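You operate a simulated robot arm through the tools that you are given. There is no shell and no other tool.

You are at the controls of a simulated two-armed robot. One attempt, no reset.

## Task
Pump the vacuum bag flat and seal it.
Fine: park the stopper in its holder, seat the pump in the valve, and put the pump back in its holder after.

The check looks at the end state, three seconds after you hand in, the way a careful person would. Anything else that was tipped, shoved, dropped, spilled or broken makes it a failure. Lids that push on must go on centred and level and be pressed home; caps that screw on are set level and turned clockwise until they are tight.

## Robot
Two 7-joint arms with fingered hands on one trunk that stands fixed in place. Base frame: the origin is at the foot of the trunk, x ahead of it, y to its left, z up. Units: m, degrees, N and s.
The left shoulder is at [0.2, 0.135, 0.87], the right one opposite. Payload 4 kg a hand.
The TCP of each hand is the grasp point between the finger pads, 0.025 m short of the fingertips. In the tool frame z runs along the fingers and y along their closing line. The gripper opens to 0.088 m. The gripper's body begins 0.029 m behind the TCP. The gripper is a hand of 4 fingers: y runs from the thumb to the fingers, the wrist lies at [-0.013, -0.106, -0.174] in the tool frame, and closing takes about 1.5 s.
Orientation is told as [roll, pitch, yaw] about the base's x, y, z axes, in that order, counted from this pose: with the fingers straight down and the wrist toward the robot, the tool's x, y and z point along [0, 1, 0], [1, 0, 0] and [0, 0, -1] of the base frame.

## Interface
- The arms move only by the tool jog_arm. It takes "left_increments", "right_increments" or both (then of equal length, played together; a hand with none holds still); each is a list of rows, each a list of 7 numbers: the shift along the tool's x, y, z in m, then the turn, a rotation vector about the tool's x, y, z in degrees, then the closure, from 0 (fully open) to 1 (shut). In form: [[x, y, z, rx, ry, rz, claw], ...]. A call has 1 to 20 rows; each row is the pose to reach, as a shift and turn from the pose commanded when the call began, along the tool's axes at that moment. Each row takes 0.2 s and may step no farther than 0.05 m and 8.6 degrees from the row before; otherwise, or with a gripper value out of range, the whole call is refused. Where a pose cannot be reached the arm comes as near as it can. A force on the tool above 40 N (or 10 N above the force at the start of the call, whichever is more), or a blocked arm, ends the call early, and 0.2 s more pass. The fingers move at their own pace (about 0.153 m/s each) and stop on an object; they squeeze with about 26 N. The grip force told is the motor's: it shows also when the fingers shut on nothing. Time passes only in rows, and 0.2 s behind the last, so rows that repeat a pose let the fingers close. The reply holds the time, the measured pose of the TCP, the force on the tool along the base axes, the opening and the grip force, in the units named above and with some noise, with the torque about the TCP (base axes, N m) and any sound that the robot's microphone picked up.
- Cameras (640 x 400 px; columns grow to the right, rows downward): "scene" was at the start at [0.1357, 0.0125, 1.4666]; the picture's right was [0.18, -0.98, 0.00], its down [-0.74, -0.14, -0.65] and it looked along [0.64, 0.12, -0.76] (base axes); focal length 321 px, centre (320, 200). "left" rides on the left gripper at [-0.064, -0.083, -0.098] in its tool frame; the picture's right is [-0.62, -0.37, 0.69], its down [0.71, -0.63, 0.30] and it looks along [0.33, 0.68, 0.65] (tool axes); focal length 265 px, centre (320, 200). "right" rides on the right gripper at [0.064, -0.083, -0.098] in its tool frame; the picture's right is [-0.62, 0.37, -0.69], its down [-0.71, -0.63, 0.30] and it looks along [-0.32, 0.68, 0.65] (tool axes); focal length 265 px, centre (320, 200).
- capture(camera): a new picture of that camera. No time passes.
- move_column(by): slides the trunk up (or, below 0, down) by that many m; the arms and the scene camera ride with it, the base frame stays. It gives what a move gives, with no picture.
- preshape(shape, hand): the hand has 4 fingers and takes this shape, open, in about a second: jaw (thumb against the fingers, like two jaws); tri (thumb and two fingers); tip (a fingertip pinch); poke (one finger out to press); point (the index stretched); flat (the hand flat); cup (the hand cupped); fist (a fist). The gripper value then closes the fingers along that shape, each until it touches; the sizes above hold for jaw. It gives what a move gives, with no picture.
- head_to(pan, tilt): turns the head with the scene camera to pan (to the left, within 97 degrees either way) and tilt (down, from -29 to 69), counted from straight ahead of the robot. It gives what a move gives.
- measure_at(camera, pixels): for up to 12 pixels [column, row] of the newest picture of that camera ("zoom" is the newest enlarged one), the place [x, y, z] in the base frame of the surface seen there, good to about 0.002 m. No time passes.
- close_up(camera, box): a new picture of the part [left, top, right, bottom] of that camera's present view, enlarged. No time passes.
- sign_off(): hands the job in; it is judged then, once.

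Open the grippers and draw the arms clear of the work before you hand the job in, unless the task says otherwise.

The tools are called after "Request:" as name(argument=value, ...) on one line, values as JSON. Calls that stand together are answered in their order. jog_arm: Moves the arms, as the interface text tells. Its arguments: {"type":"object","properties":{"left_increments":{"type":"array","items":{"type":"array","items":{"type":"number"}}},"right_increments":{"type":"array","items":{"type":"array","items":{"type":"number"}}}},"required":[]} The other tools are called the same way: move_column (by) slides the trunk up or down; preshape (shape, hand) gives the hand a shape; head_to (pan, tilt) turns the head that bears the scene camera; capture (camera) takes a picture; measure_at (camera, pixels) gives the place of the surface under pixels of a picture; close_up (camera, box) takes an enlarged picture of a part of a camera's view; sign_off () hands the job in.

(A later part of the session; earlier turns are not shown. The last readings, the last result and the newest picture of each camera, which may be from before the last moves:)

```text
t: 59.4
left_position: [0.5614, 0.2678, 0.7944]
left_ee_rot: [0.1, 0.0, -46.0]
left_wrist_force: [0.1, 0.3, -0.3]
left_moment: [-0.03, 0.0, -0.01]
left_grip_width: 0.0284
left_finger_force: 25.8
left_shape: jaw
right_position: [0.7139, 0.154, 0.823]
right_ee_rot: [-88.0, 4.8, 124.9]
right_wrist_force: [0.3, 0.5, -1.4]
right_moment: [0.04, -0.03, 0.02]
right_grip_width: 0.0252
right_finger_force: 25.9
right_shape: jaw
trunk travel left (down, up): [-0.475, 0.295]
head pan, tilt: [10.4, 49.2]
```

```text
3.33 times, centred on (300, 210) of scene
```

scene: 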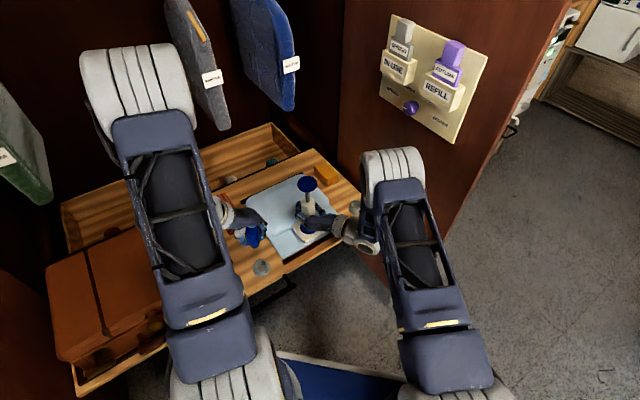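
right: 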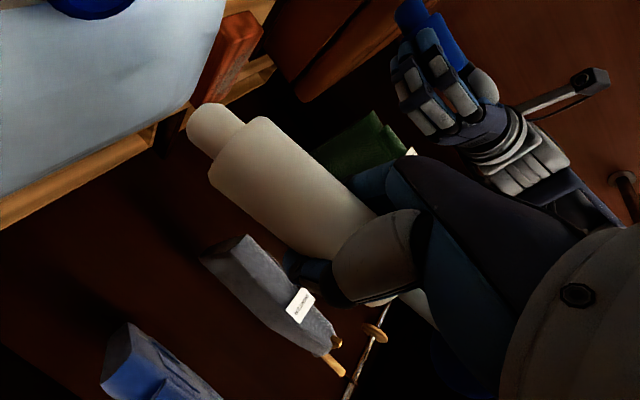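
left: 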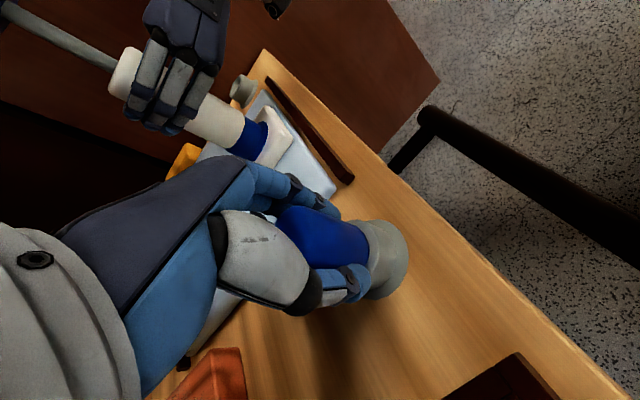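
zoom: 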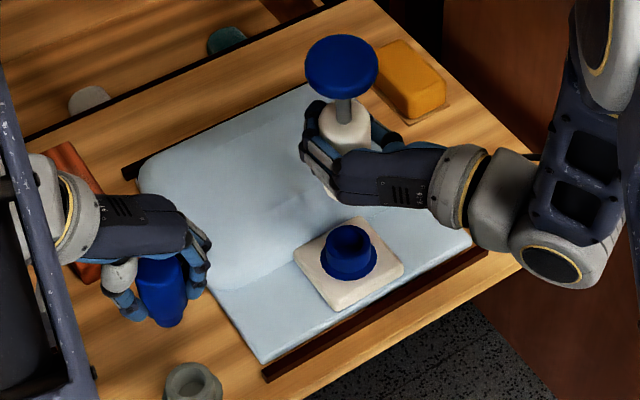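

The pump is out, but the grip width fell to 0.025 and the pump looks tilted in the hand. I measure its axis and the bag's height (no time passes).

Request:
close_up(camera="right", box=[160, 60, 480, 400])

Request:
measure_at(camera="zoom", pixels=[[195, 80], [185, 90], [215, 75], [245, 125], [215, 145], [270, 105], [290, 185], [255, 190], [320, 155], [330, 220], [420, 310], [430, 320]])

Request:
close_up(camera="scene", box=[230, 150, 370, 270])

Request:
measure_at(camera="zoom", pixels=[[340, 60], [307, 65], [376, 65], [340, 98], [343, 110], [345, 135], [345, 145], [323, 130], [368, 130], [200, 180], [250, 150], [250, 220]])

```text
1.18 times, centred on (320, 230) of right
```

zoom: 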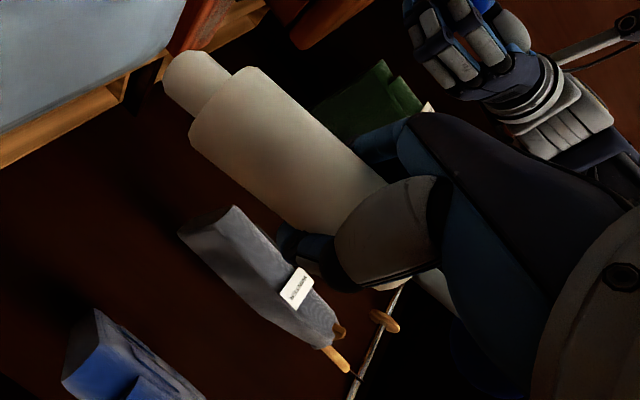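

```text
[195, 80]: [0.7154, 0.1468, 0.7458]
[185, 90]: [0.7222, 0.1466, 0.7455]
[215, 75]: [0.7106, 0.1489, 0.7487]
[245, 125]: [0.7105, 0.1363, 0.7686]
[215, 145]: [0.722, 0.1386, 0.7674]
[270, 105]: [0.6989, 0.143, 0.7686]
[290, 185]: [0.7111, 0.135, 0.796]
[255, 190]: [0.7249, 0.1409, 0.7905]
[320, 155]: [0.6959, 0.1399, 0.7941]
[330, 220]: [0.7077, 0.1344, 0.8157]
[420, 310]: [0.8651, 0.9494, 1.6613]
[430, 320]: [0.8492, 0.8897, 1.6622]
```

```text
3.33 times, centred on (300, 210) of scene
```

zoom: 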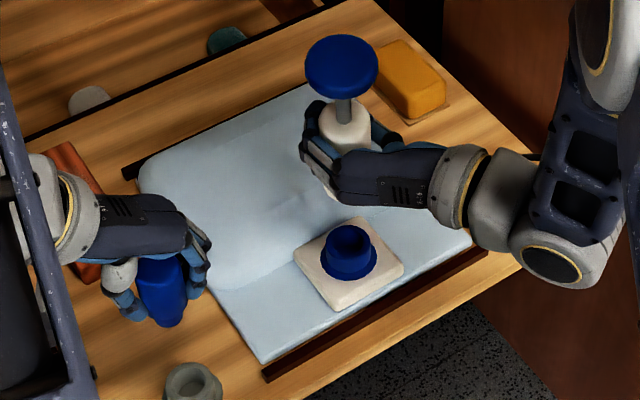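

```text
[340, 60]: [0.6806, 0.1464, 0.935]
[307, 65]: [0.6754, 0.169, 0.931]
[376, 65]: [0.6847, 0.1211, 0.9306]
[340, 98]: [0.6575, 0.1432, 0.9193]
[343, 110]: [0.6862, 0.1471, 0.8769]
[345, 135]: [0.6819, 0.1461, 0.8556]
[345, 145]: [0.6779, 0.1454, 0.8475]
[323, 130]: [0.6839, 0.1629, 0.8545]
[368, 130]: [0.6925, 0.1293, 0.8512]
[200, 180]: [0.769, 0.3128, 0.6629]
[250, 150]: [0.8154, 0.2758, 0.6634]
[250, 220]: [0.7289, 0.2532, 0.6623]
```

The bag remains flat at 0.663; the pump leans about 11° toward the palm but is firmly caged. I take the pump away to over its holder while the left hand follows with the stopper to above the valve.

Request:
jog_arm(right_increments=[[0.0025, -0.0305, 0.0035, 5.81, 0.488, 0.203, 1], [0.0049, -0.061, 0.007, 11.62, 0.977, 0.407, 1], [0.0074, -0.0915, 0.0105, 17.43, 1.465, 0.61, 1], [0.0098, -0.1219, 0.0139, 23.24, 1.953, 0.813, 1], [0.0123, -0.1524, 0.0174, 29.05, 2.442, 1.017, 1], [0.0147, -0.1829, 0.0209, 34.86, 2.93, 1.22, 1], [0.0147, -0.1829, 0.0209, 34.86, 2.93, 1.22, 1], [0.0147, -0.1829, 0.0209, 34.86, 2.93, 1.22, 1], [0.0147, -0.1829, 0.0209, 34.86, 2.93, 1.22, 1]], left_increments=[[0, 0, 0, 0, 0, 0, 1], [0, 0, 0, 0, 0, 0, 1], [0, 0, 0, 0, 0, 0, 1], [0.006, 0.037, 0, 0, 0, 0, 1], [0.012, 0.074, 0, 0, 0, 0, 1], [0.019, 0.111, 0, 0, 0, 0, 1], [0.025, 0.148, 0, 0, 0, 0, 1], [0.031, 0.1837, 0, 0, 0, 0, 1], [0.031, 0.1837, 0, 0, 0, 0, 1]])

Request:
capture(camera="left")

Request:
capture(camera="scene")

Request:
capture(camera="right")

```text
t: 61.4
left_position: [0.7123, 0.1565, 0.7939]
left_ee_rot: [0.0, 0.2, -46.0]
left_wrist_force: [0.1, 0.1, -0.8]
left_moment: [-0.01, 0.01, 0.05]
left_grip_width: 0.0281
left_finger_force: 25.8
left_shape: jaw
right_position: [0.8363, 0.0144, 0.8227]
right_ee_rot: [-87.9, 4.9, 90.0]
right_wrist_force: [0.6, -0.3, -1.3]
right_moment: [-0.02, -0.06, 0.01]
right_grip_width: 0.0251
right_finger_force: 25.6
right_shape: jaw
trunk travel left (down, up): [-0.475, 0.295]
head pan, tilt: [10.4, 49.2]
```

```text
taken
```

left: 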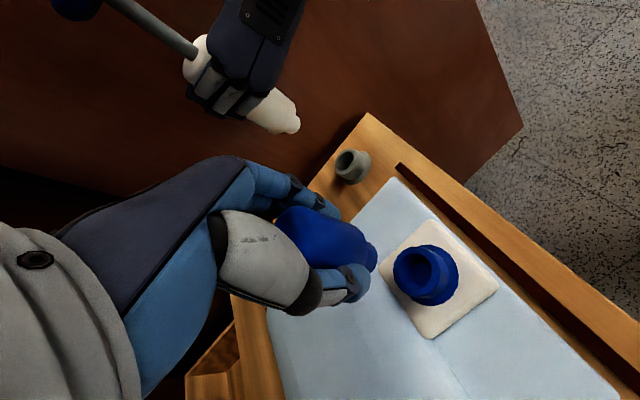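

```text
taken
```

scene: 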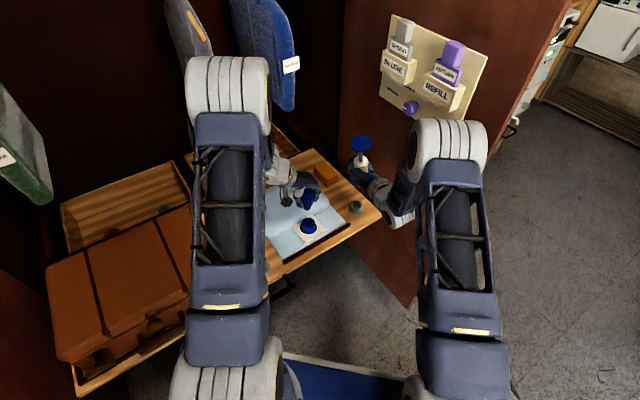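

```text
taken
```

right: 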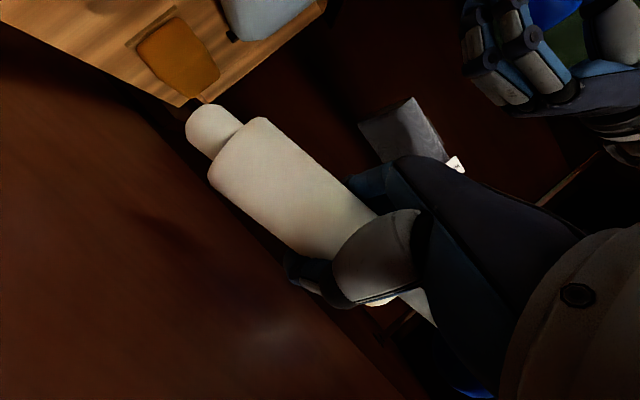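

The stopper is over the valve and the pump waits over its holder. I check the valve's position against before.

Request:
close_up(camera="left", box=[360, 220, 480, 320])

Request:
measure_at(camera="zoom", pixels=[[188, 215], [325, 215], [260, 145], [265, 285], [205, 165], [315, 270], [310, 160], [205, 265], [250, 210], [90, 190]])

```text
4.00 times, centred on (420, 270) of left
```

zoom: 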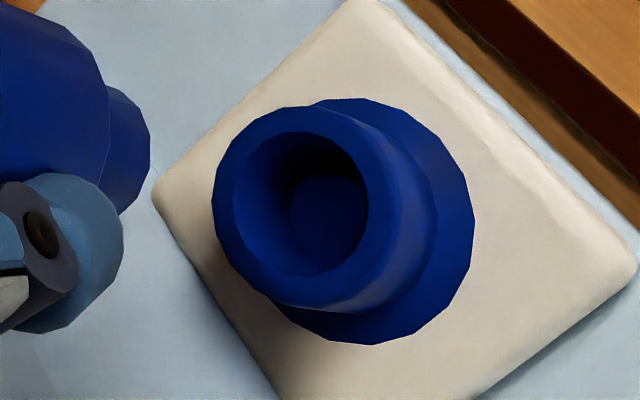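

```text
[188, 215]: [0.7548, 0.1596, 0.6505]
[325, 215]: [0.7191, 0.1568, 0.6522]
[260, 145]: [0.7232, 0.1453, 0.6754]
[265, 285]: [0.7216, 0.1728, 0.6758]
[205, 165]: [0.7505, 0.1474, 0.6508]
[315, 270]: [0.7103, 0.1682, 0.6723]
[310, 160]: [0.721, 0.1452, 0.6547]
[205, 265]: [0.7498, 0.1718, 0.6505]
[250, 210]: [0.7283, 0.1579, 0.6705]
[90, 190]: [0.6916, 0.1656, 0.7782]
```

I re-sample on the rim band seen in this zoom: left (222,205), right (382,205), top (300,120), bottom (310,290).

Request:
measure_at(camera="zoom", pixels=[[222, 205], [382, 205], [300, 118], [310, 290], [245, 140], [355, 270], [355, 135], [245, 265], [325, 210], [130, 150], [125, 120], [100, 60]])

```text
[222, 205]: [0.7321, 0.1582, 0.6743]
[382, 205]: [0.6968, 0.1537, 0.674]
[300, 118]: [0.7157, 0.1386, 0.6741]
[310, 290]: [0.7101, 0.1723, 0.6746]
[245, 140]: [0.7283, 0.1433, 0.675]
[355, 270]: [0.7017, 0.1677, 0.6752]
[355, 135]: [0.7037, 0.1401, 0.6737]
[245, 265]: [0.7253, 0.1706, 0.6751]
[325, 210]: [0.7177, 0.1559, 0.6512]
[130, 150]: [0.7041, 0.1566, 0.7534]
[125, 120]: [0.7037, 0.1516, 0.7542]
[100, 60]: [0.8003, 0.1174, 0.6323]
```

The valve centre is (0.7146,0.1555) and the plug's axis about (0.714,0.155): aligned. I lower the stopper to just above the rim, then into it in small steps.

Request:
jog_arm(left_increments=[[0.0003, 0.0003, 0.03, 0, 0, 0, 1], [0.0003, 0.0003, 0.055, 0, 0, 0, 1], [0.0003, 0.0003, 0.065, 0, 0, 0, 1], [0.0003, 0.0003, 0.07, 0, 0, 0, 1], [0.0003, 0.0003, 0.074, 0, 0, 0, 1], [0.0003, 0.0003, 0.074, 0, 0, 0, 1]])

Request:
close_up(camera="left", box=[280, 180, 480, 320])

Request:
close_up(camera="scene", box=[265, 160, 365, 250])

```text
t: 62.8
left_position: [0.7134, 0.1579, 0.7207]
left_ee_rot: [0.1, -0.1, -46.0]
left_wrist_force: [0.3, -0.5, -0.5]
left_moment: [0.0, -0.01, 0.0]
left_grip_width: 0.0283
left_finger_force: 26.2
left_shape: jaw
right_position: [0.836, 0.0161, 0.8213]
right_ee_rot: [-88.0, 4.8, 90.1]
right_wrist_force: [0.0, -0.4, -1.4]
right_moment: [0.0, -0.03, -0.03]
right_grip_width: 0.0248
right_finger_force: 25.9
right_shape: jaw
trunk travel left (down, up): [-0.475, 0.295]
head pan, tilt: [10.4, 49.2]
```

```text
2.86 times, centred on (380, 250) of left
```

zoom: 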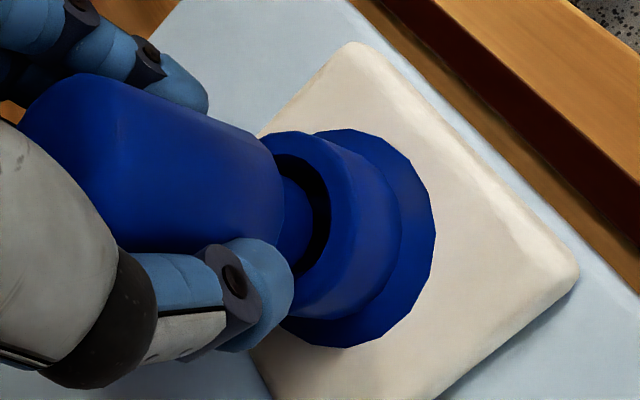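

```text
4.44 times, centred on (315, 205) of scene
```

zoom: 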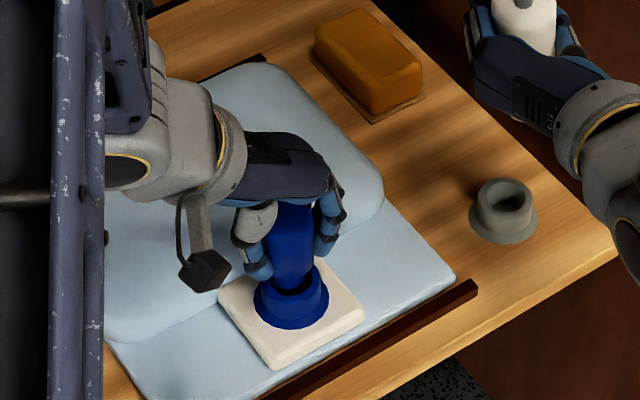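

The plug has entered the mouth with no side force. I lower the last 16 mm in small steps to seat it.

Request:
jog_arm(left_increments=[[0, 0, 0.004, 0, 0, 0, 1], [0, 0, 0.008, 0, 0, 0, 1], [0, 0, 0.011, 0, 0, 0, 1], [0, 0, 0.014, 0, 0, 0, 1], [0, 0, 0.016, 0, 0, 0, 1], [0, 0, 0.016, 0, 0, 0, 1]])

Request:
close_up(camera="left", box=[280, 180, 480, 320])

Request:
close_up(camera="scene", box=[265, 160, 365, 250])

```text
t: 64.2
left_position: [0.7135, 0.1566, 0.7041]
left_ee_rot: [0.0, 0.0, -46.1]
left_wrist_force: [-0.9, -1.8, 1.5]
left_moment: [-0.03, -0.02, 0.0]
left_grip_width: 0.0284
left_finger_force: 25.9
left_shape: jaw
right_position: [0.8353, 0.0146, 0.8224]
right_ee_rot: [-88.0, 4.8, 90.0]
right_wrist_force: [-0.8, 0.2, -1.6]
right_moment: [-0.02, -0.03, 0.0]
right_grip_width: 0.0252
right_finger_force: 25.7
right_shape: jaw
trunk travel left (down, up): [-0.475, 0.295]
head pan, tilt: [10.4, 49.2]
```

```text
2.86 times, centred on (380, 250) of left
```

zoom: 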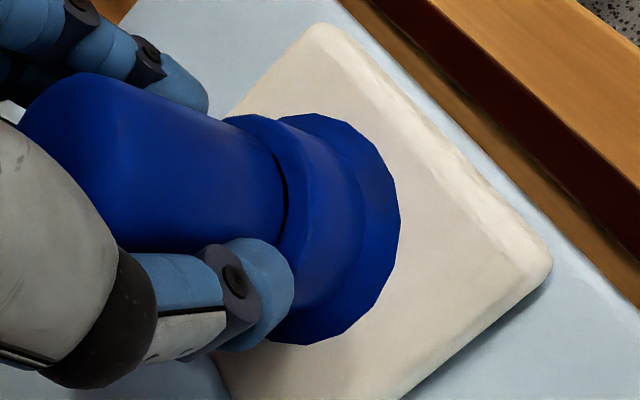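

```text
4.44 times, centred on (315, 205) of scene
```

zoom: 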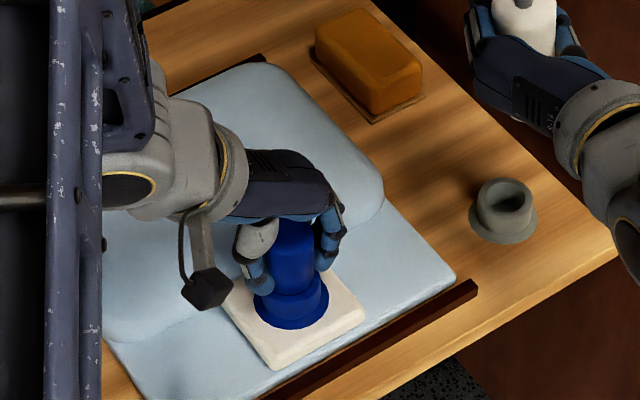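

It's nearly home (z 0.704, a hairline gap left). I press a few mm further to push it firmly home.

Request:
jog_arm(left_increments=[[0, 0, 0.001, 0, 0, 0, 1], [0, 0, 0.002, 0, 0, 0, 1], [0, 0, 0.003, 0, 0, 0, 1], [0, 0, 0.004, 0, 0, 0, 1], [0, 0, 0.005, 0, 0, 0, 1], [0, 0, 0.005, 0, 0, 0, 1]])

Request:
close_up(camera="left", box=[280, 180, 480, 320])

```text
t: 65.6
left_position: [0.713, 0.1568, 0.7008]
left_ee_rot: [0.0, -0.2, -46.0]
left_wrist_force: [-3.8, 1.0, 34.7]
left_moment: [-0.02, 0.04, -0.02]
left_grip_width: 0.0308
left_finger_force: 26.0
left_shape: jaw
right_position: [0.835, 0.016, 0.8232]
right_ee_rot: [-88.0, 4.8, 90.0]
right_wrist_force: [-0.9, -0.1, -2.1]
right_moment: [0.0, -0.02, 0.06]
right_grip_width: 0.0249
right_finger_force: 26.3
right_shape: jaw
trunk travel left (down, up): [-0.475, 0.295]
head pan, tilt: [10.4, 49.2]
```

```text
2.86 times, centred on (380, 250) of left
```

zoom: 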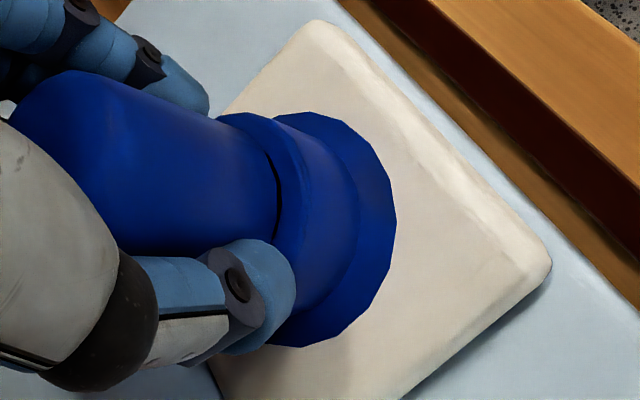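

Pressed with ~35 N. I relax, open the hand, rise, and measure the stopper's top height against the original 0.7234.

Request:
jog_arm(left_increments=[[0, 0, -0.004, 0, 0, 0, 1], [0, 0, -0.004, 0, 0, 0, 0.5], [0, 0, -0.004, 0, 0, 0, 0], [0, 0, -0.004, 0, 0, 0, 0], [0, 0, -0.004, 0, 0, 0, 0], [0, 0, -0.025, 0, 0, 0, 0], [0, 0, -0.06, 0, 0, 0, 0], [0, 0, -0.1, 0, 0, 0, 0], [0, 0, -0.1, 0, 0, 0, 0]])

Request:
capture(camera="left")

Request:
close_up(camera="left", box=[350, 210, 510, 350])

Request:
close_up(camera="scene", box=[265, 160, 365, 250])

```text
t: 67.6
left_position: [0.7107, 0.1568, 0.8002]
left_ee_rot: [0.0, 0.1, -46.0]
left_wrist_force: [0.5, -0.4, -0.3]
left_moment: [-0.03, 0.0, 0.04]
left_grip_width: 0.0879
left_finger_force: 0.2
left_shape: jaw
right_position: [0.8358, 0.0157, 0.8228]
right_ee_rot: [-88.0, 4.8, 90.1]
right_wrist_force: [-0.3, -0.3, -3.1]
right_moment: [-0.02, -0.02, 0.02]
right_grip_width: 0.0252
right_finger_force: 25.7
right_shape: jaw
trunk travel left (down, up): [-0.475, 0.295]
head pan, tilt: [10.4, 49.2]
```

```text
taken
```

left: 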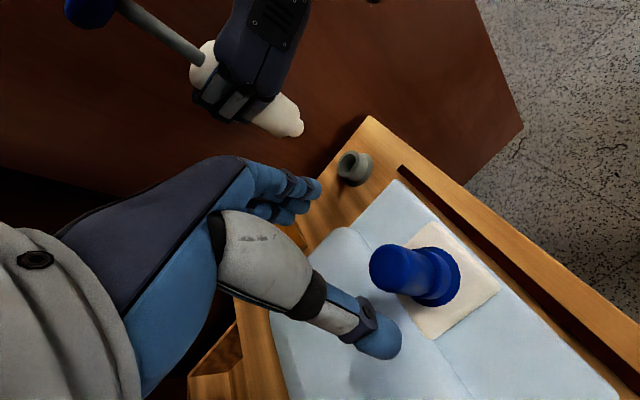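

```text
2.86 times, centred on (430, 280) of left
```

zoom: 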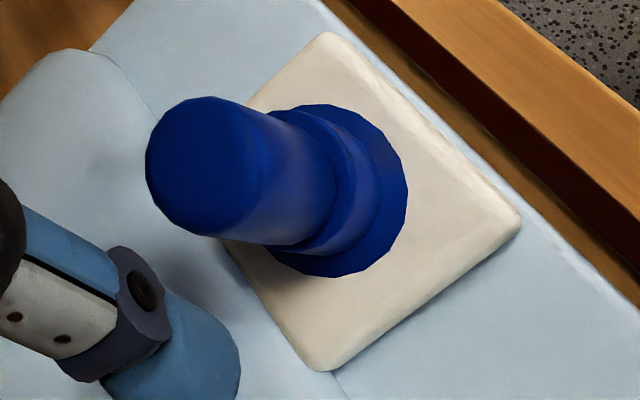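

```text
4.44 times, centred on (315, 205) of scene
```

zoom: 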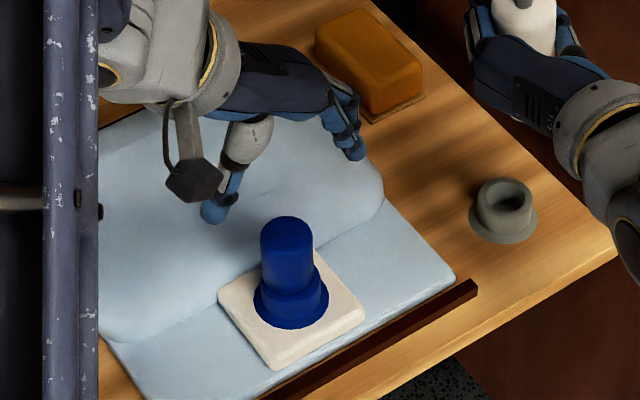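

The stopper stands upright in the valve. I measure its top and rim heights, and the bag height.

Request:
measure_at(camera="left", pixels=[[391, 268], [376, 268], [398, 252], [400, 290], [440, 285], [452, 265], [350, 280], [400, 340], [420, 330]])

Request:
close_up(camera="scene", box=[285, 190, 335, 240])

Request:
measure_at(camera="zoom", pixels=[[287, 150], [265, 160], [310, 160], [287, 175], [287, 240], [287, 290], [260, 290], [320, 290]])

```text
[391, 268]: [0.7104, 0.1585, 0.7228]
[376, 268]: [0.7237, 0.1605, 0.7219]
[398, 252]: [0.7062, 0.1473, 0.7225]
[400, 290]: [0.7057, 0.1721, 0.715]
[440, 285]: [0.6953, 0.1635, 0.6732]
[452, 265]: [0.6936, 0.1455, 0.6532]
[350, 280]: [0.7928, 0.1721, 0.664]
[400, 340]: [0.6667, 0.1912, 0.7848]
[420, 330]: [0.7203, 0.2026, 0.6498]
```

```text
8.00 times, centred on (310, 215) of scene
```

zoom: 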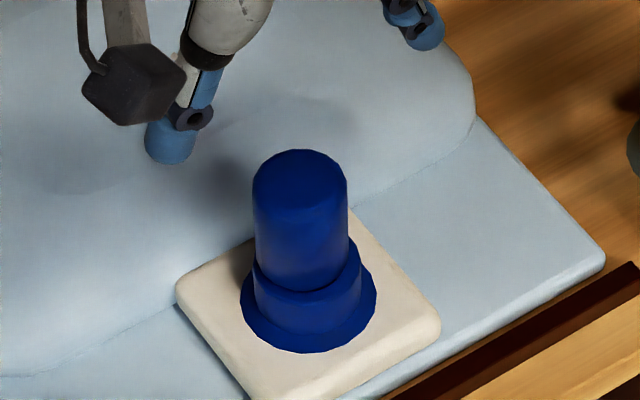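

```text
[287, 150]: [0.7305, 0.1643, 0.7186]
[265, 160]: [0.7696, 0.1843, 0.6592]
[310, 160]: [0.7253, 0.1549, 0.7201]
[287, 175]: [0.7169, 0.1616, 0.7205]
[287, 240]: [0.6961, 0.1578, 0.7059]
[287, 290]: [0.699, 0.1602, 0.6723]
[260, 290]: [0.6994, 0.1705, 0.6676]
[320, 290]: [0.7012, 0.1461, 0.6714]
```

The top is at 0.7228, as originally. I check that it is centred by fitting body and valve walls in the left zoom.

Request:
close_up(camera="left", box=[360, 225, 470, 315])

Request:
measure_at(camera="zoom", pixels=[[290, 170], [290, 220], [290, 120], [330, 200], [330, 150], [330, 250], [385, 200], [390, 150], [385, 250], [420, 200], [415, 130], [400, 290]])

```text
4.44 times, centred on (415, 270) of left
```

zoom: 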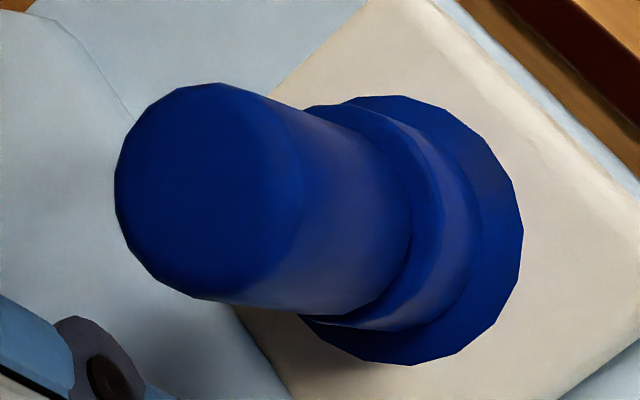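

```text
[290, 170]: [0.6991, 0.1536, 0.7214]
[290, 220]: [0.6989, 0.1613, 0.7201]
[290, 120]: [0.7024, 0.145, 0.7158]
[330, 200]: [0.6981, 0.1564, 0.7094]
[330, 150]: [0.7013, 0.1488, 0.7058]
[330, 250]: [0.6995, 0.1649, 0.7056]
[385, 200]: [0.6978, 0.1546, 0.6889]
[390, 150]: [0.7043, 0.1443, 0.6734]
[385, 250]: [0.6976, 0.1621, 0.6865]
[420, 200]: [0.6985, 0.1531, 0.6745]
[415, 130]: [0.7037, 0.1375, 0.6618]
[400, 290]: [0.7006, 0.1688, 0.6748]
```

The view matches the original seating within about a millimetre. To be sure it is home, I shut the left fingers and press once on the stopper's top, watching the force.

Request:
jog_arm(left_increments=[[0, 0, 0, 0, 0, 0, 1], [0, 0, 0, 0, 0, 0, 1], [0, 0, 0, 0, 0, 0, 1], [0, 0, 0, 0, 0, 0, 1], [0, 0, 0, 0, 0, 0, 1], [0, 0, 0.025, 0, 0, 0, 1], [0, 0, 0.045, 0, 0, 0, 1], [0, 0, 0.05, 0, 0, 0, 1], [0, 0, 0.052, 0, 0, 0, 1], [0, 0, 0.053, 0, 0, 0, 1], [0, 0, 0.054, 0, 0, 0, 1], [0, 0, 0.054, 0, 0, 0, 1]])

Request:
capture(camera="left")

```text
t: 70.2
left_position: [0.7132, 0.1562, 0.747]
left_ee_rot: [0.1, -0.1, -46.0]
left_wrist_force: [-0.7, -2.5, 27.6]
left_moment: [-0.08, 0.01, 0.0]
left_grip_width: 0.0006
left_finger_force: 26.1
left_shape: jaw
right_position: [0.8352, 0.0161, 0.8225]
right_ee_rot: [-88.0, 4.8, 90.0]
right_wrist_force: [-0.9, -0.7, -2.1]
right_moment: [0.0, -0.02, -0.01]
right_grip_width: 0.0254
right_finger_force: 26.2
right_shape: jaw
trunk travel left (down, up): [-0.475, 0.295]
head pan, tilt: [10.4, 49.2]
```

```text
taken
```

left: 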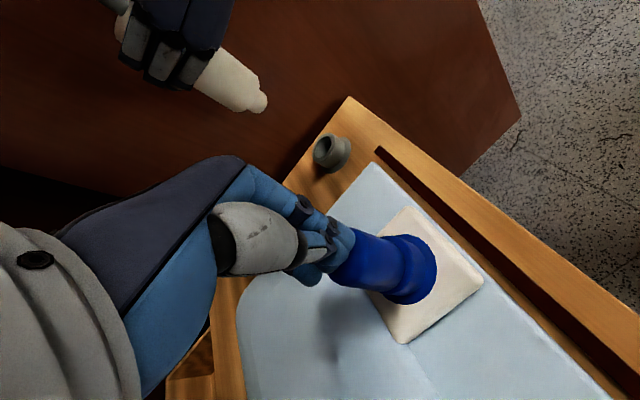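

The stopper top held firm at 0.722 under 28 N, so it is home. I raise the left hand and draw it back along the shelf, keeping its camera on the pump holder.

Request:
jog_arm(left_increments=[[0, 0, -0.03, 0, 0, 0, 1], [0, 0, -0.07, 0, 0, 0, 1], [0, -0.025, -0.11, 0, 0, 0, 1], [0, -0.065, -0.12, 0, 0, 0, 0.5], [0, -0.105, -0.12, 0, 0, 0, 0], [0, -0.132, -0.12, 0, 0, 0, 0], [0, -0.132, -0.12, 0, 0, 0, 0]])

Request:
capture(camera="left")

Request:
capture(camera="scene")

Request:
capture(camera="right")

```text
t: 71.8
left_position: [0.6212, 0.2523, 0.8666]
left_ee_rot: [0.0, 0.1, -46.0]
left_wrist_force: [0.3, -0.1, -0.1]
left_moment: [-0.02, 0.04, 0.01]
left_grip_width: 0.0876
left_finger_force: 0.0
left_shape: jaw
right_position: [0.8362, 0.016, 0.8219]
right_ee_rot: [-88.0, 4.8, 90.0]
right_wrist_force: [0.4, 0.3, -1.6]
right_moment: [0.0, -0.02, 0.02]
right_grip_width: 0.0252
right_finger_force: 25.9
right_shape: jaw
trunk travel left (down, up): [-0.475, 0.295]
head pan, tilt: [10.4, 49.2]
```

```text
taken
```

left: 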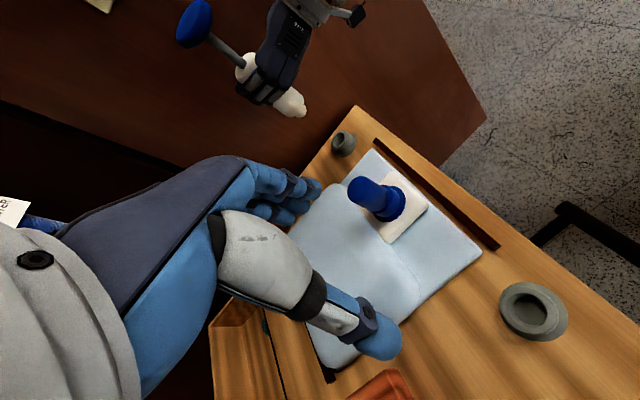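

```text
taken
```

scene: 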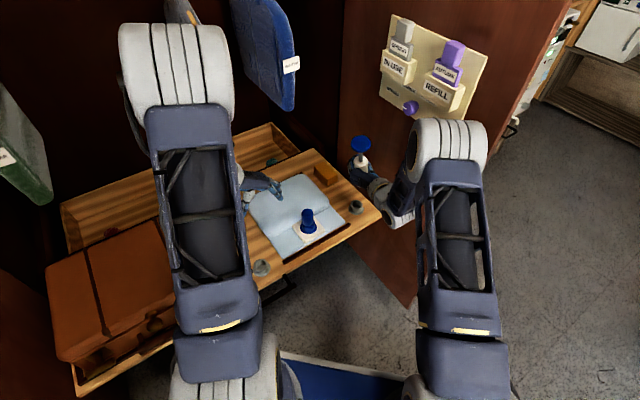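

```text
taken
```

right: 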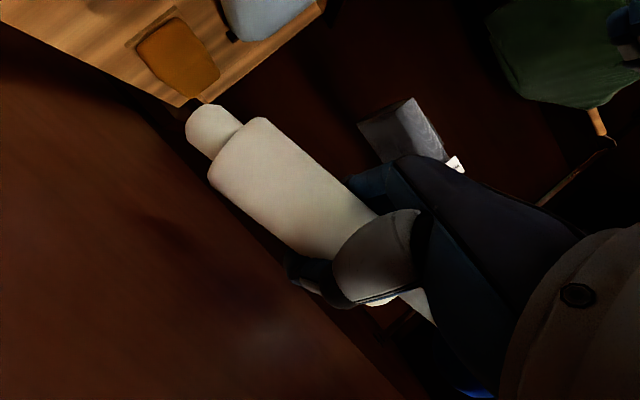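

Now the pump: I measure its tilt and position from the right, scene and left cameras.

Request:
close_up(camera="right", box=[160, 60, 480, 400])

Request:
measure_at(camera="zoom", pixels=[[190, 80], [182, 92], [215, 72], [245, 125], [210, 140], [270, 105], [290, 185], [255, 190], [320, 155], [330, 220], [230, 100], [200, 110]])

Request:
close_up(camera="scene", box=[320, 120, 400, 220])

Request:
close_up(camera="left", box=[160, 0, 380, 170])

```text
1.18 times, centred on (320, 230) of right
```

zoom: 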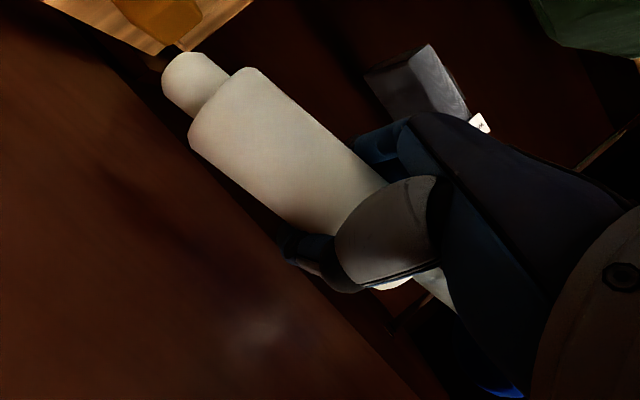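

```text
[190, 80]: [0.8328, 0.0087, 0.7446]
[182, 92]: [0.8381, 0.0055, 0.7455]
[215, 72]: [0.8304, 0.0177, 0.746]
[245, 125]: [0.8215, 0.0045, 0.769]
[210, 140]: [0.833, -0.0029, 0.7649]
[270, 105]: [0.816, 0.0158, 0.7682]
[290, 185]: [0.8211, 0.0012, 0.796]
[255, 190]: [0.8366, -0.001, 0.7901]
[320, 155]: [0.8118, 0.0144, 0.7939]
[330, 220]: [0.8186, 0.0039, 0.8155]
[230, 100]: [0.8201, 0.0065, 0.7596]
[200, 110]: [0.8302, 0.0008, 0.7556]
```

```text
4.00 times, centred on (360, 170) of scene
```

zoom: 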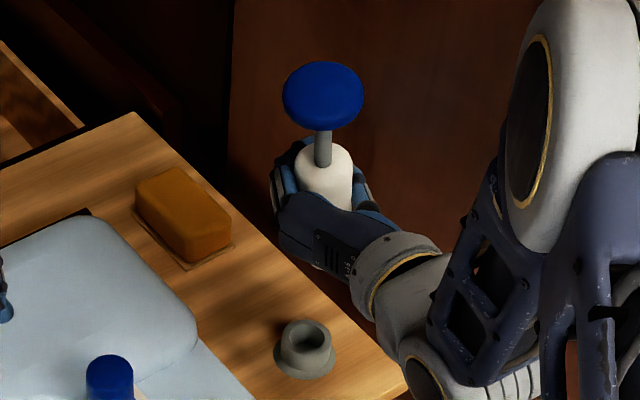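

```text
2.35 times, centred on (270, 85) of left
```

zoom: 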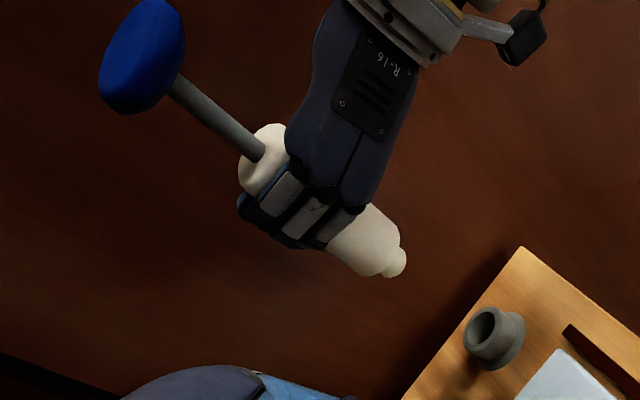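

I measure the knob, rod and body from the scene zoom, then the same from the left zoom.

Request:
measure_at(camera="zoom", pixels=[[205, 110], [225, 128], [245, 148], [150, 50], [255, 165], [370, 240], [350, 230], [385, 225], [360, 255], [398, 262], [390, 270], [340, 245]])

Request:
close_up(camera="scene", box=[320, 120, 400, 220])

Request:
measure_at(camera="zoom", pixels=[[323, 88], [286, 92], [362, 92], [323, 64], [323, 122], [322, 140], [322, 160], [325, 185], [300, 175], [349, 175], [305, 340], [323, 108]])

```text
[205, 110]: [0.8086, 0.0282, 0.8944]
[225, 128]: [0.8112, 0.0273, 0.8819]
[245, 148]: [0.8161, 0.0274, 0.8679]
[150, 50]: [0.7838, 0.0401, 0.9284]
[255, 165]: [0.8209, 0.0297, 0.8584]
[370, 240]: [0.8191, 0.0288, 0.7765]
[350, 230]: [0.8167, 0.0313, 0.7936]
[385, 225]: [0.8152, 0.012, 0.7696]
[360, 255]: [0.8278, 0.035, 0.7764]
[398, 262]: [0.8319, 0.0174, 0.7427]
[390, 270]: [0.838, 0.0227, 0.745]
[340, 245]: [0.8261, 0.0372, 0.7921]
```

```text
4.00 times, centred on (360, 170) of scene
```

zoom: 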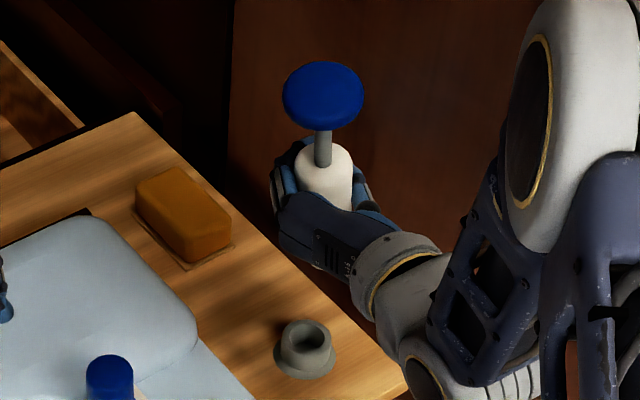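

```text
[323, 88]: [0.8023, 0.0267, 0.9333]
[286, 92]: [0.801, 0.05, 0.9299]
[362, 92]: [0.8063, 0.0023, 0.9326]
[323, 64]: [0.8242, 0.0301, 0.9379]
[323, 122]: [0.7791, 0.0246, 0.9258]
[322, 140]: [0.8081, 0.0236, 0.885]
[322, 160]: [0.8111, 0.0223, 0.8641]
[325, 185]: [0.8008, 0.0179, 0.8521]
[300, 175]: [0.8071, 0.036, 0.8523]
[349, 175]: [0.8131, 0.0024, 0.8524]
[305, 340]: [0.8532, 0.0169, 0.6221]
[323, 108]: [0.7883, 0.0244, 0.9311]
```

The pump leans 11° to -x and 3.5° to +y in the hand. I turn the hand to bring it upright and shift so that its axis comes over the holder at (0.839,0.017), still high above it.

Request:
jog_arm(right_increments=[[-0.0001, -0.0007, 0.005, -0.35, 3.67, 1.17, 1], [-0.0002, -0.0013, 0.01, -0.7, 7.33, 2.33, 1], [-0.0003, -0.002, 0.0147, -1.05, 11.0, 3.5, 1], [-0.0003, -0.002, 0.0147, -1.05, 11.0, 3.5, 1]])

Request:
close_up(camera="right", box=[160, 60, 480, 400])

Request:
measure_at(camera="zoom", pixels=[[190, 80], [182, 92], [215, 72], [245, 125], [210, 140], [270, 105], [290, 185], [255, 190], [320, 155], [330, 220], [230, 100], [200, 110]])

Request:
close_up(camera="left", box=[160, 0, 380, 170])

Request:
close_up(camera="scene", box=[320, 120, 400, 220])

```text
t: 72.8
left_position: [0.6216, 0.2523, 0.8644]
left_ee_rot: [0.0, 0.0, -46.0]
left_wrist_force: [-0.1, 0.0, 0.1]
left_moment: [0.03, 0.0, 0.0]
left_grip_width: 0.0879
left_finger_force: 0.0
left_shape: jaw
right_position: [0.8512, 0.0132, 0.8226]
right_ee_rot: [-76.8, 1.1, 90.6]
right_wrist_force: [0.6, 0.2, -1.0]
right_moment: [-0.03, -0.02, 0.03]
right_grip_width: 0.0251
right_finger_force: 26.0
right_shape: jaw
trunk travel left (down, up): [-0.475, 0.295]
head pan, tilt: [10.4, 49.2]
```

```text
1.18 times, centred on (320, 230) of right
```

zoom: 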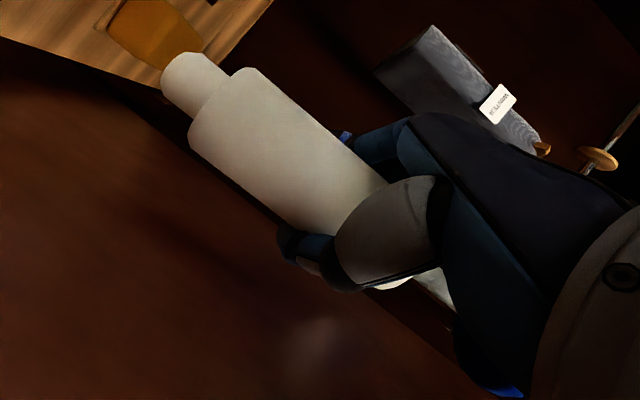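

```text
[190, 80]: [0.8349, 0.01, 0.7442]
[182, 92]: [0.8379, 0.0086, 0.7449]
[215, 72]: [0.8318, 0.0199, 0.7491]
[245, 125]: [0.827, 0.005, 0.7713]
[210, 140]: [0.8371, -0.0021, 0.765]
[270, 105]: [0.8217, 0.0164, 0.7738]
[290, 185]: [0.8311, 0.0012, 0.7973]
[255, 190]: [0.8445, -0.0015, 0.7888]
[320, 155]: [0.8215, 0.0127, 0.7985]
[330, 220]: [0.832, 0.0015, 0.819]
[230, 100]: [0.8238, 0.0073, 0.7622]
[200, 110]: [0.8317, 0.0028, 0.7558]
```

```text
2.35 times, centred on (270, 85) of left
```

zoom: 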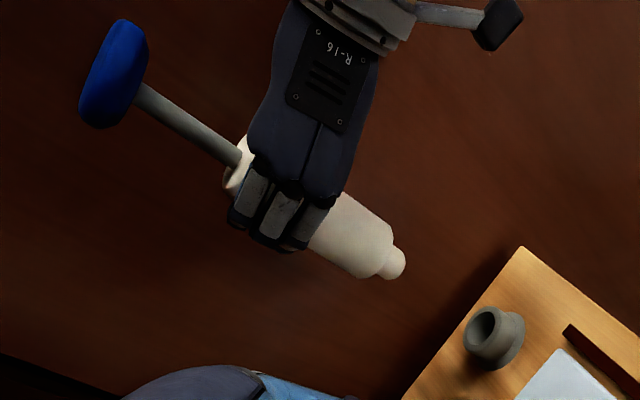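

```text
4.00 times, centred on (360, 170) of scene
```

zoom: 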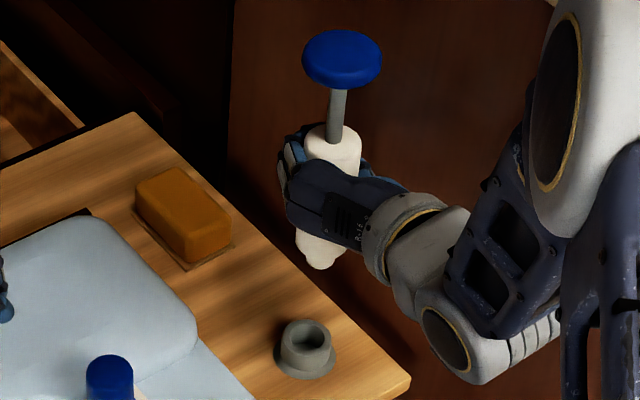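

I measure knob, rod, body and nozzle again in this scene zoom and then the left zoom.

Request:
measure_at(camera="zoom", pixels=[[342, 56], [305, 62], [378, 62], [342, 34], [340, 78], [337, 105], [335, 135], [333, 155], [318, 250], [305, 242], [335, 248], [318, 265]])

Request:
close_up(camera="left", box=[160, 0, 380, 170])

Request:
measure_at(camera="zoom", pixels=[[190, 125], [210, 138], [165, 107], [235, 155], [355, 235], [370, 215], [345, 255], [395, 262], [398, 255], [390, 270], [340, 215], [325, 240]])

```text
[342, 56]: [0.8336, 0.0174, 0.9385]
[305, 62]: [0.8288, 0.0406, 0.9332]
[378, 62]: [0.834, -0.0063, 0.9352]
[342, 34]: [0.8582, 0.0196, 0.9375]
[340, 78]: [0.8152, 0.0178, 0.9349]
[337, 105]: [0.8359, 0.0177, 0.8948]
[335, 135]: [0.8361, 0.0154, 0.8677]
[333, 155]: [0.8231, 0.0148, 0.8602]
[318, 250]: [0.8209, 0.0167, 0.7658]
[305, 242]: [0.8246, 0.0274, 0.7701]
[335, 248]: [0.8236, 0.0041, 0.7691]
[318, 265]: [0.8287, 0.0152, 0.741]
```

```text
2.35 times, centred on (270, 85) of left
```

zoom: 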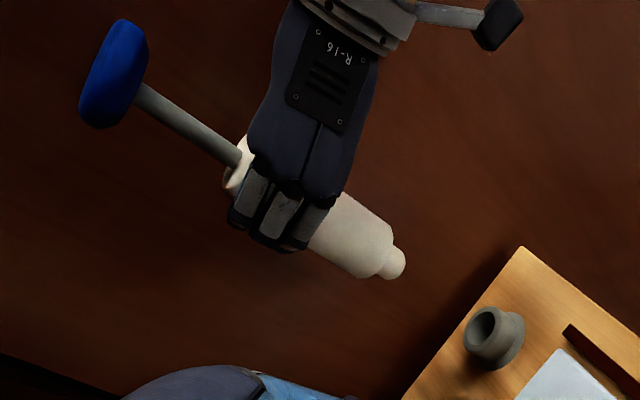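

```text
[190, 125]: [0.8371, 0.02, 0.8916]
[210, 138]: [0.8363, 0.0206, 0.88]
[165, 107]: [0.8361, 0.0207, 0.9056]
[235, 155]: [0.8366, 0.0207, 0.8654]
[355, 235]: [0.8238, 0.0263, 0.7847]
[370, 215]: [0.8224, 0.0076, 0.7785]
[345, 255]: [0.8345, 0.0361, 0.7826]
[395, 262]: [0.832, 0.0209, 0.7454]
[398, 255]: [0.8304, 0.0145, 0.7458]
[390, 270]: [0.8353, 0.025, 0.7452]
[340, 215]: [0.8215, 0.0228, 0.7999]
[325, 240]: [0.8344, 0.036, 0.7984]
```

The pump is now upright with its axis at (0.8396,0.0172), over the holder. I lower it 85 mm straight down to bring the nozzle just above the holder's rim.

Request:
jog_arm(right_increments=[[0.0207, 0.0005, 0.0048, 0, 0, 0, 1], [0.0414, 0.0009, 0.0096, 0, 0, 0, 1], [0.0621, 0.0014, 0.0144, 0, 0, 0, 1], [0.0828, 0.0018, 0.0192, 0, 0, 0, 1], [0.0828, 0.0018, 0.0192, 0, 0, 0, 1]])

Request:
capture(camera="right")

Request:
close_up(camera="left", box=[260, 60, 400, 180])

Request:
close_up(camera="scene", box=[320, 140, 400, 230])

```text
t: 74.0
left_position: [0.6213, 0.2513, 0.8652]
left_ee_rot: [-0.1, -0.1, -46.0]
left_wrist_force: [0.5, 0.2, 0.0]
left_moment: [-0.01, -0.04, -0.01]
left_grip_width: 0.0877
left_finger_force: 0.1
left_shape: jaw
right_position: [0.8509, 0.0139, 0.7379]
right_ee_rot: [-77.0, 1.2, 90.6]
right_wrist_force: [0.1, -0.4, -1.0]
right_moment: [0.01, -0.03, 0.0]
right_grip_width: 0.0249
right_finger_force: 26.1
right_shape: jaw
trunk travel left (down, up): [-0.475, 0.295]
head pan, tilt: [10.4, 49.2]
```

```text
taken
```

right: 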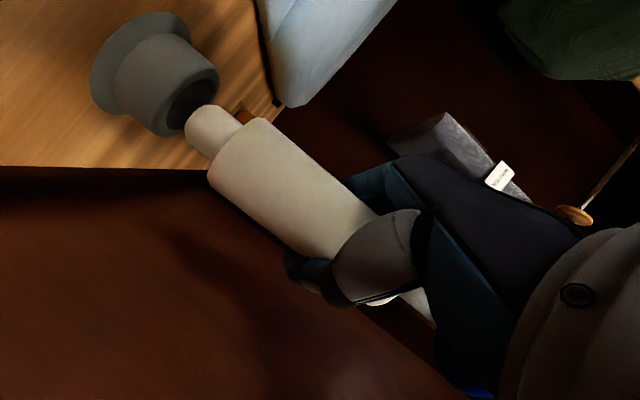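

```text
3.33 times, centred on (330, 120) of left
```

zoom: 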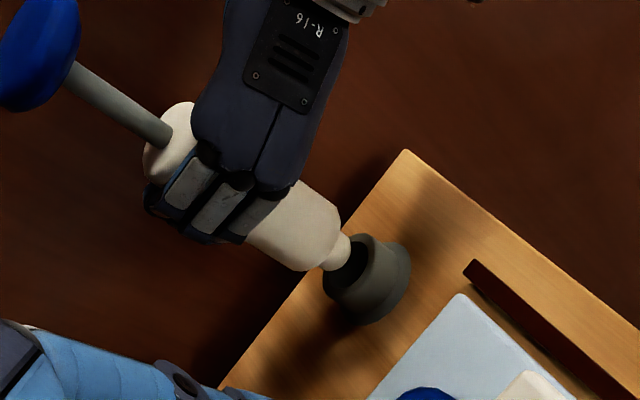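

```text
4.44 times, centred on (360, 185) of scene
```

zoom: 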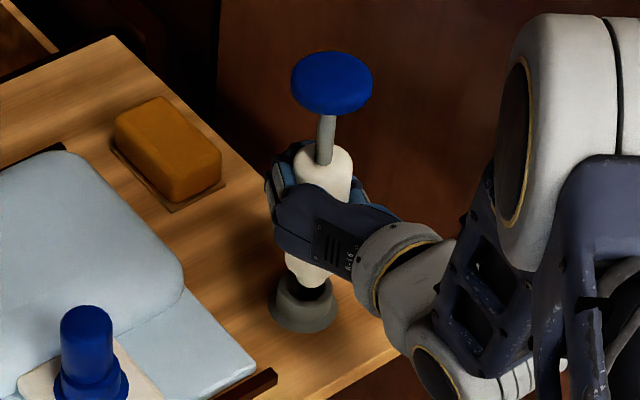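

The nozzle is just above the holder's mouth. I compare nozzle and holder in a zoomed right view.

Request:
close_up(camera="right", box=[80, 0, 300, 180])

Request:
measure_at(camera="zoom", pixels=[[240, 265], [365, 140], [200, 210], [270, 140], [330, 100], [235, 160], [340, 250], [375, 225], [345, 290], [400, 300], [450, 265], [385, 350]])

Request:
close_up(camera="left", box=[310, 90, 370, 160])

```text
2.22 times, centred on (190, 90) of right
```

zoom: 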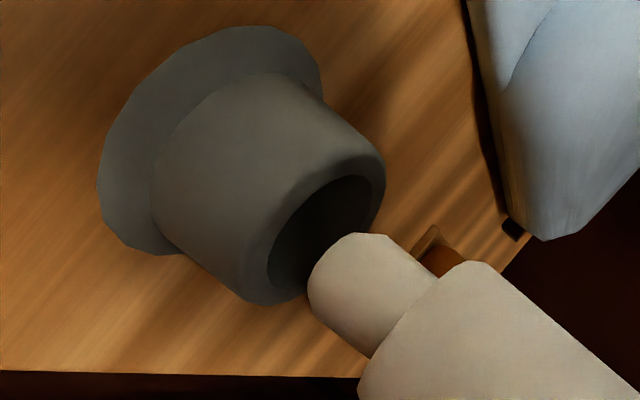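

```text
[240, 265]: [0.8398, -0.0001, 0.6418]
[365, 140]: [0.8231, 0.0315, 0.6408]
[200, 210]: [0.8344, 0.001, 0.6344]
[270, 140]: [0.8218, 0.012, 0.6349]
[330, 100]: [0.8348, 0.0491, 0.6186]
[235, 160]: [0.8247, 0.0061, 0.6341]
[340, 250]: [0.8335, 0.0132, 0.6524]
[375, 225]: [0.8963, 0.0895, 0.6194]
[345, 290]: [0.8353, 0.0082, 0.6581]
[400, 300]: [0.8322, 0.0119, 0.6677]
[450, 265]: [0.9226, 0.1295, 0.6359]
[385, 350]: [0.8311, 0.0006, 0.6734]
```

```text
5.71 times, centred on (340, 125) of left
```

zoom: 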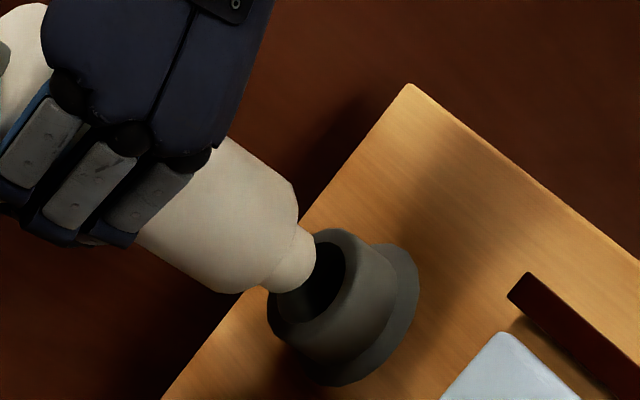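

Left and right views disagree by only ±2 mm about centring, and the bore leaves ~5 mm of play. I lower another 12 mm into the mouth and check the force.

Request:
jog_arm(right_increments=[[0.0039, 0.0001, 0.0009, 0, 0, 0, 1], [0.0078, 0.0002, 0.0018, 0, 0, 0, 1], [0.0117, 0.0003, 0.0027, 0, 0, 0, 1], [0.0136, 0.0003, 0.0032, 0, 0, 0, 1], [0.0136, 0.0003, 0.0032, 0, 0, 0, 1]])

Request:
close_up(camera="right", box=[80, 0, 300, 180])

Request:
close_up(camera="left", box=[310, 90, 370, 160])

```text
t: 75.2
left_position: [0.6216, 0.2525, 0.8651]
left_ee_rot: [0.0, 0.0, -45.9]
left_wrist_force: [0.2, -0.3, -0.2]
left_moment: [-0.02, 0.0, -0.02]
left_grip_width: 0.088
left_finger_force: 0.0
left_shape: jaw
right_position: [0.8505, 0.0137, 0.7235]
right_ee_rot: [-77.0, 1.2, 90.6]
right_wrist_force: [-0.5, -0.4, -1.6]
right_moment: [0.03, 0.0, 0.0]
right_grip_width: 0.0247
right_finger_force: 25.7
right_shape: jaw
trunk travel left (down, up): [-0.475, 0.295]
head pan, tilt: [10.4, 49.2]
```

```text
2.22 times, centred on (190, 90) of right
```

zoom: 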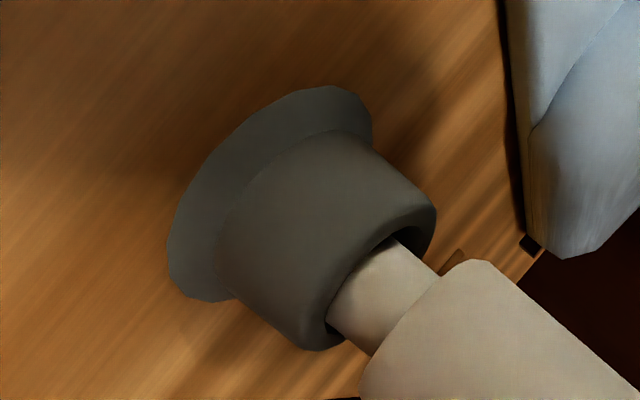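

```text
5.71 times, centred on (340, 125) of left
```

zoom: 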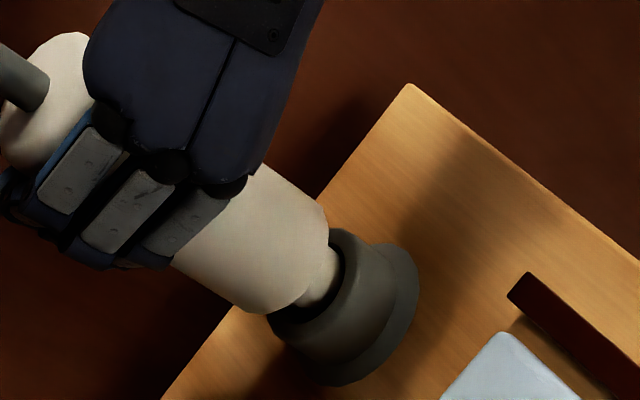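

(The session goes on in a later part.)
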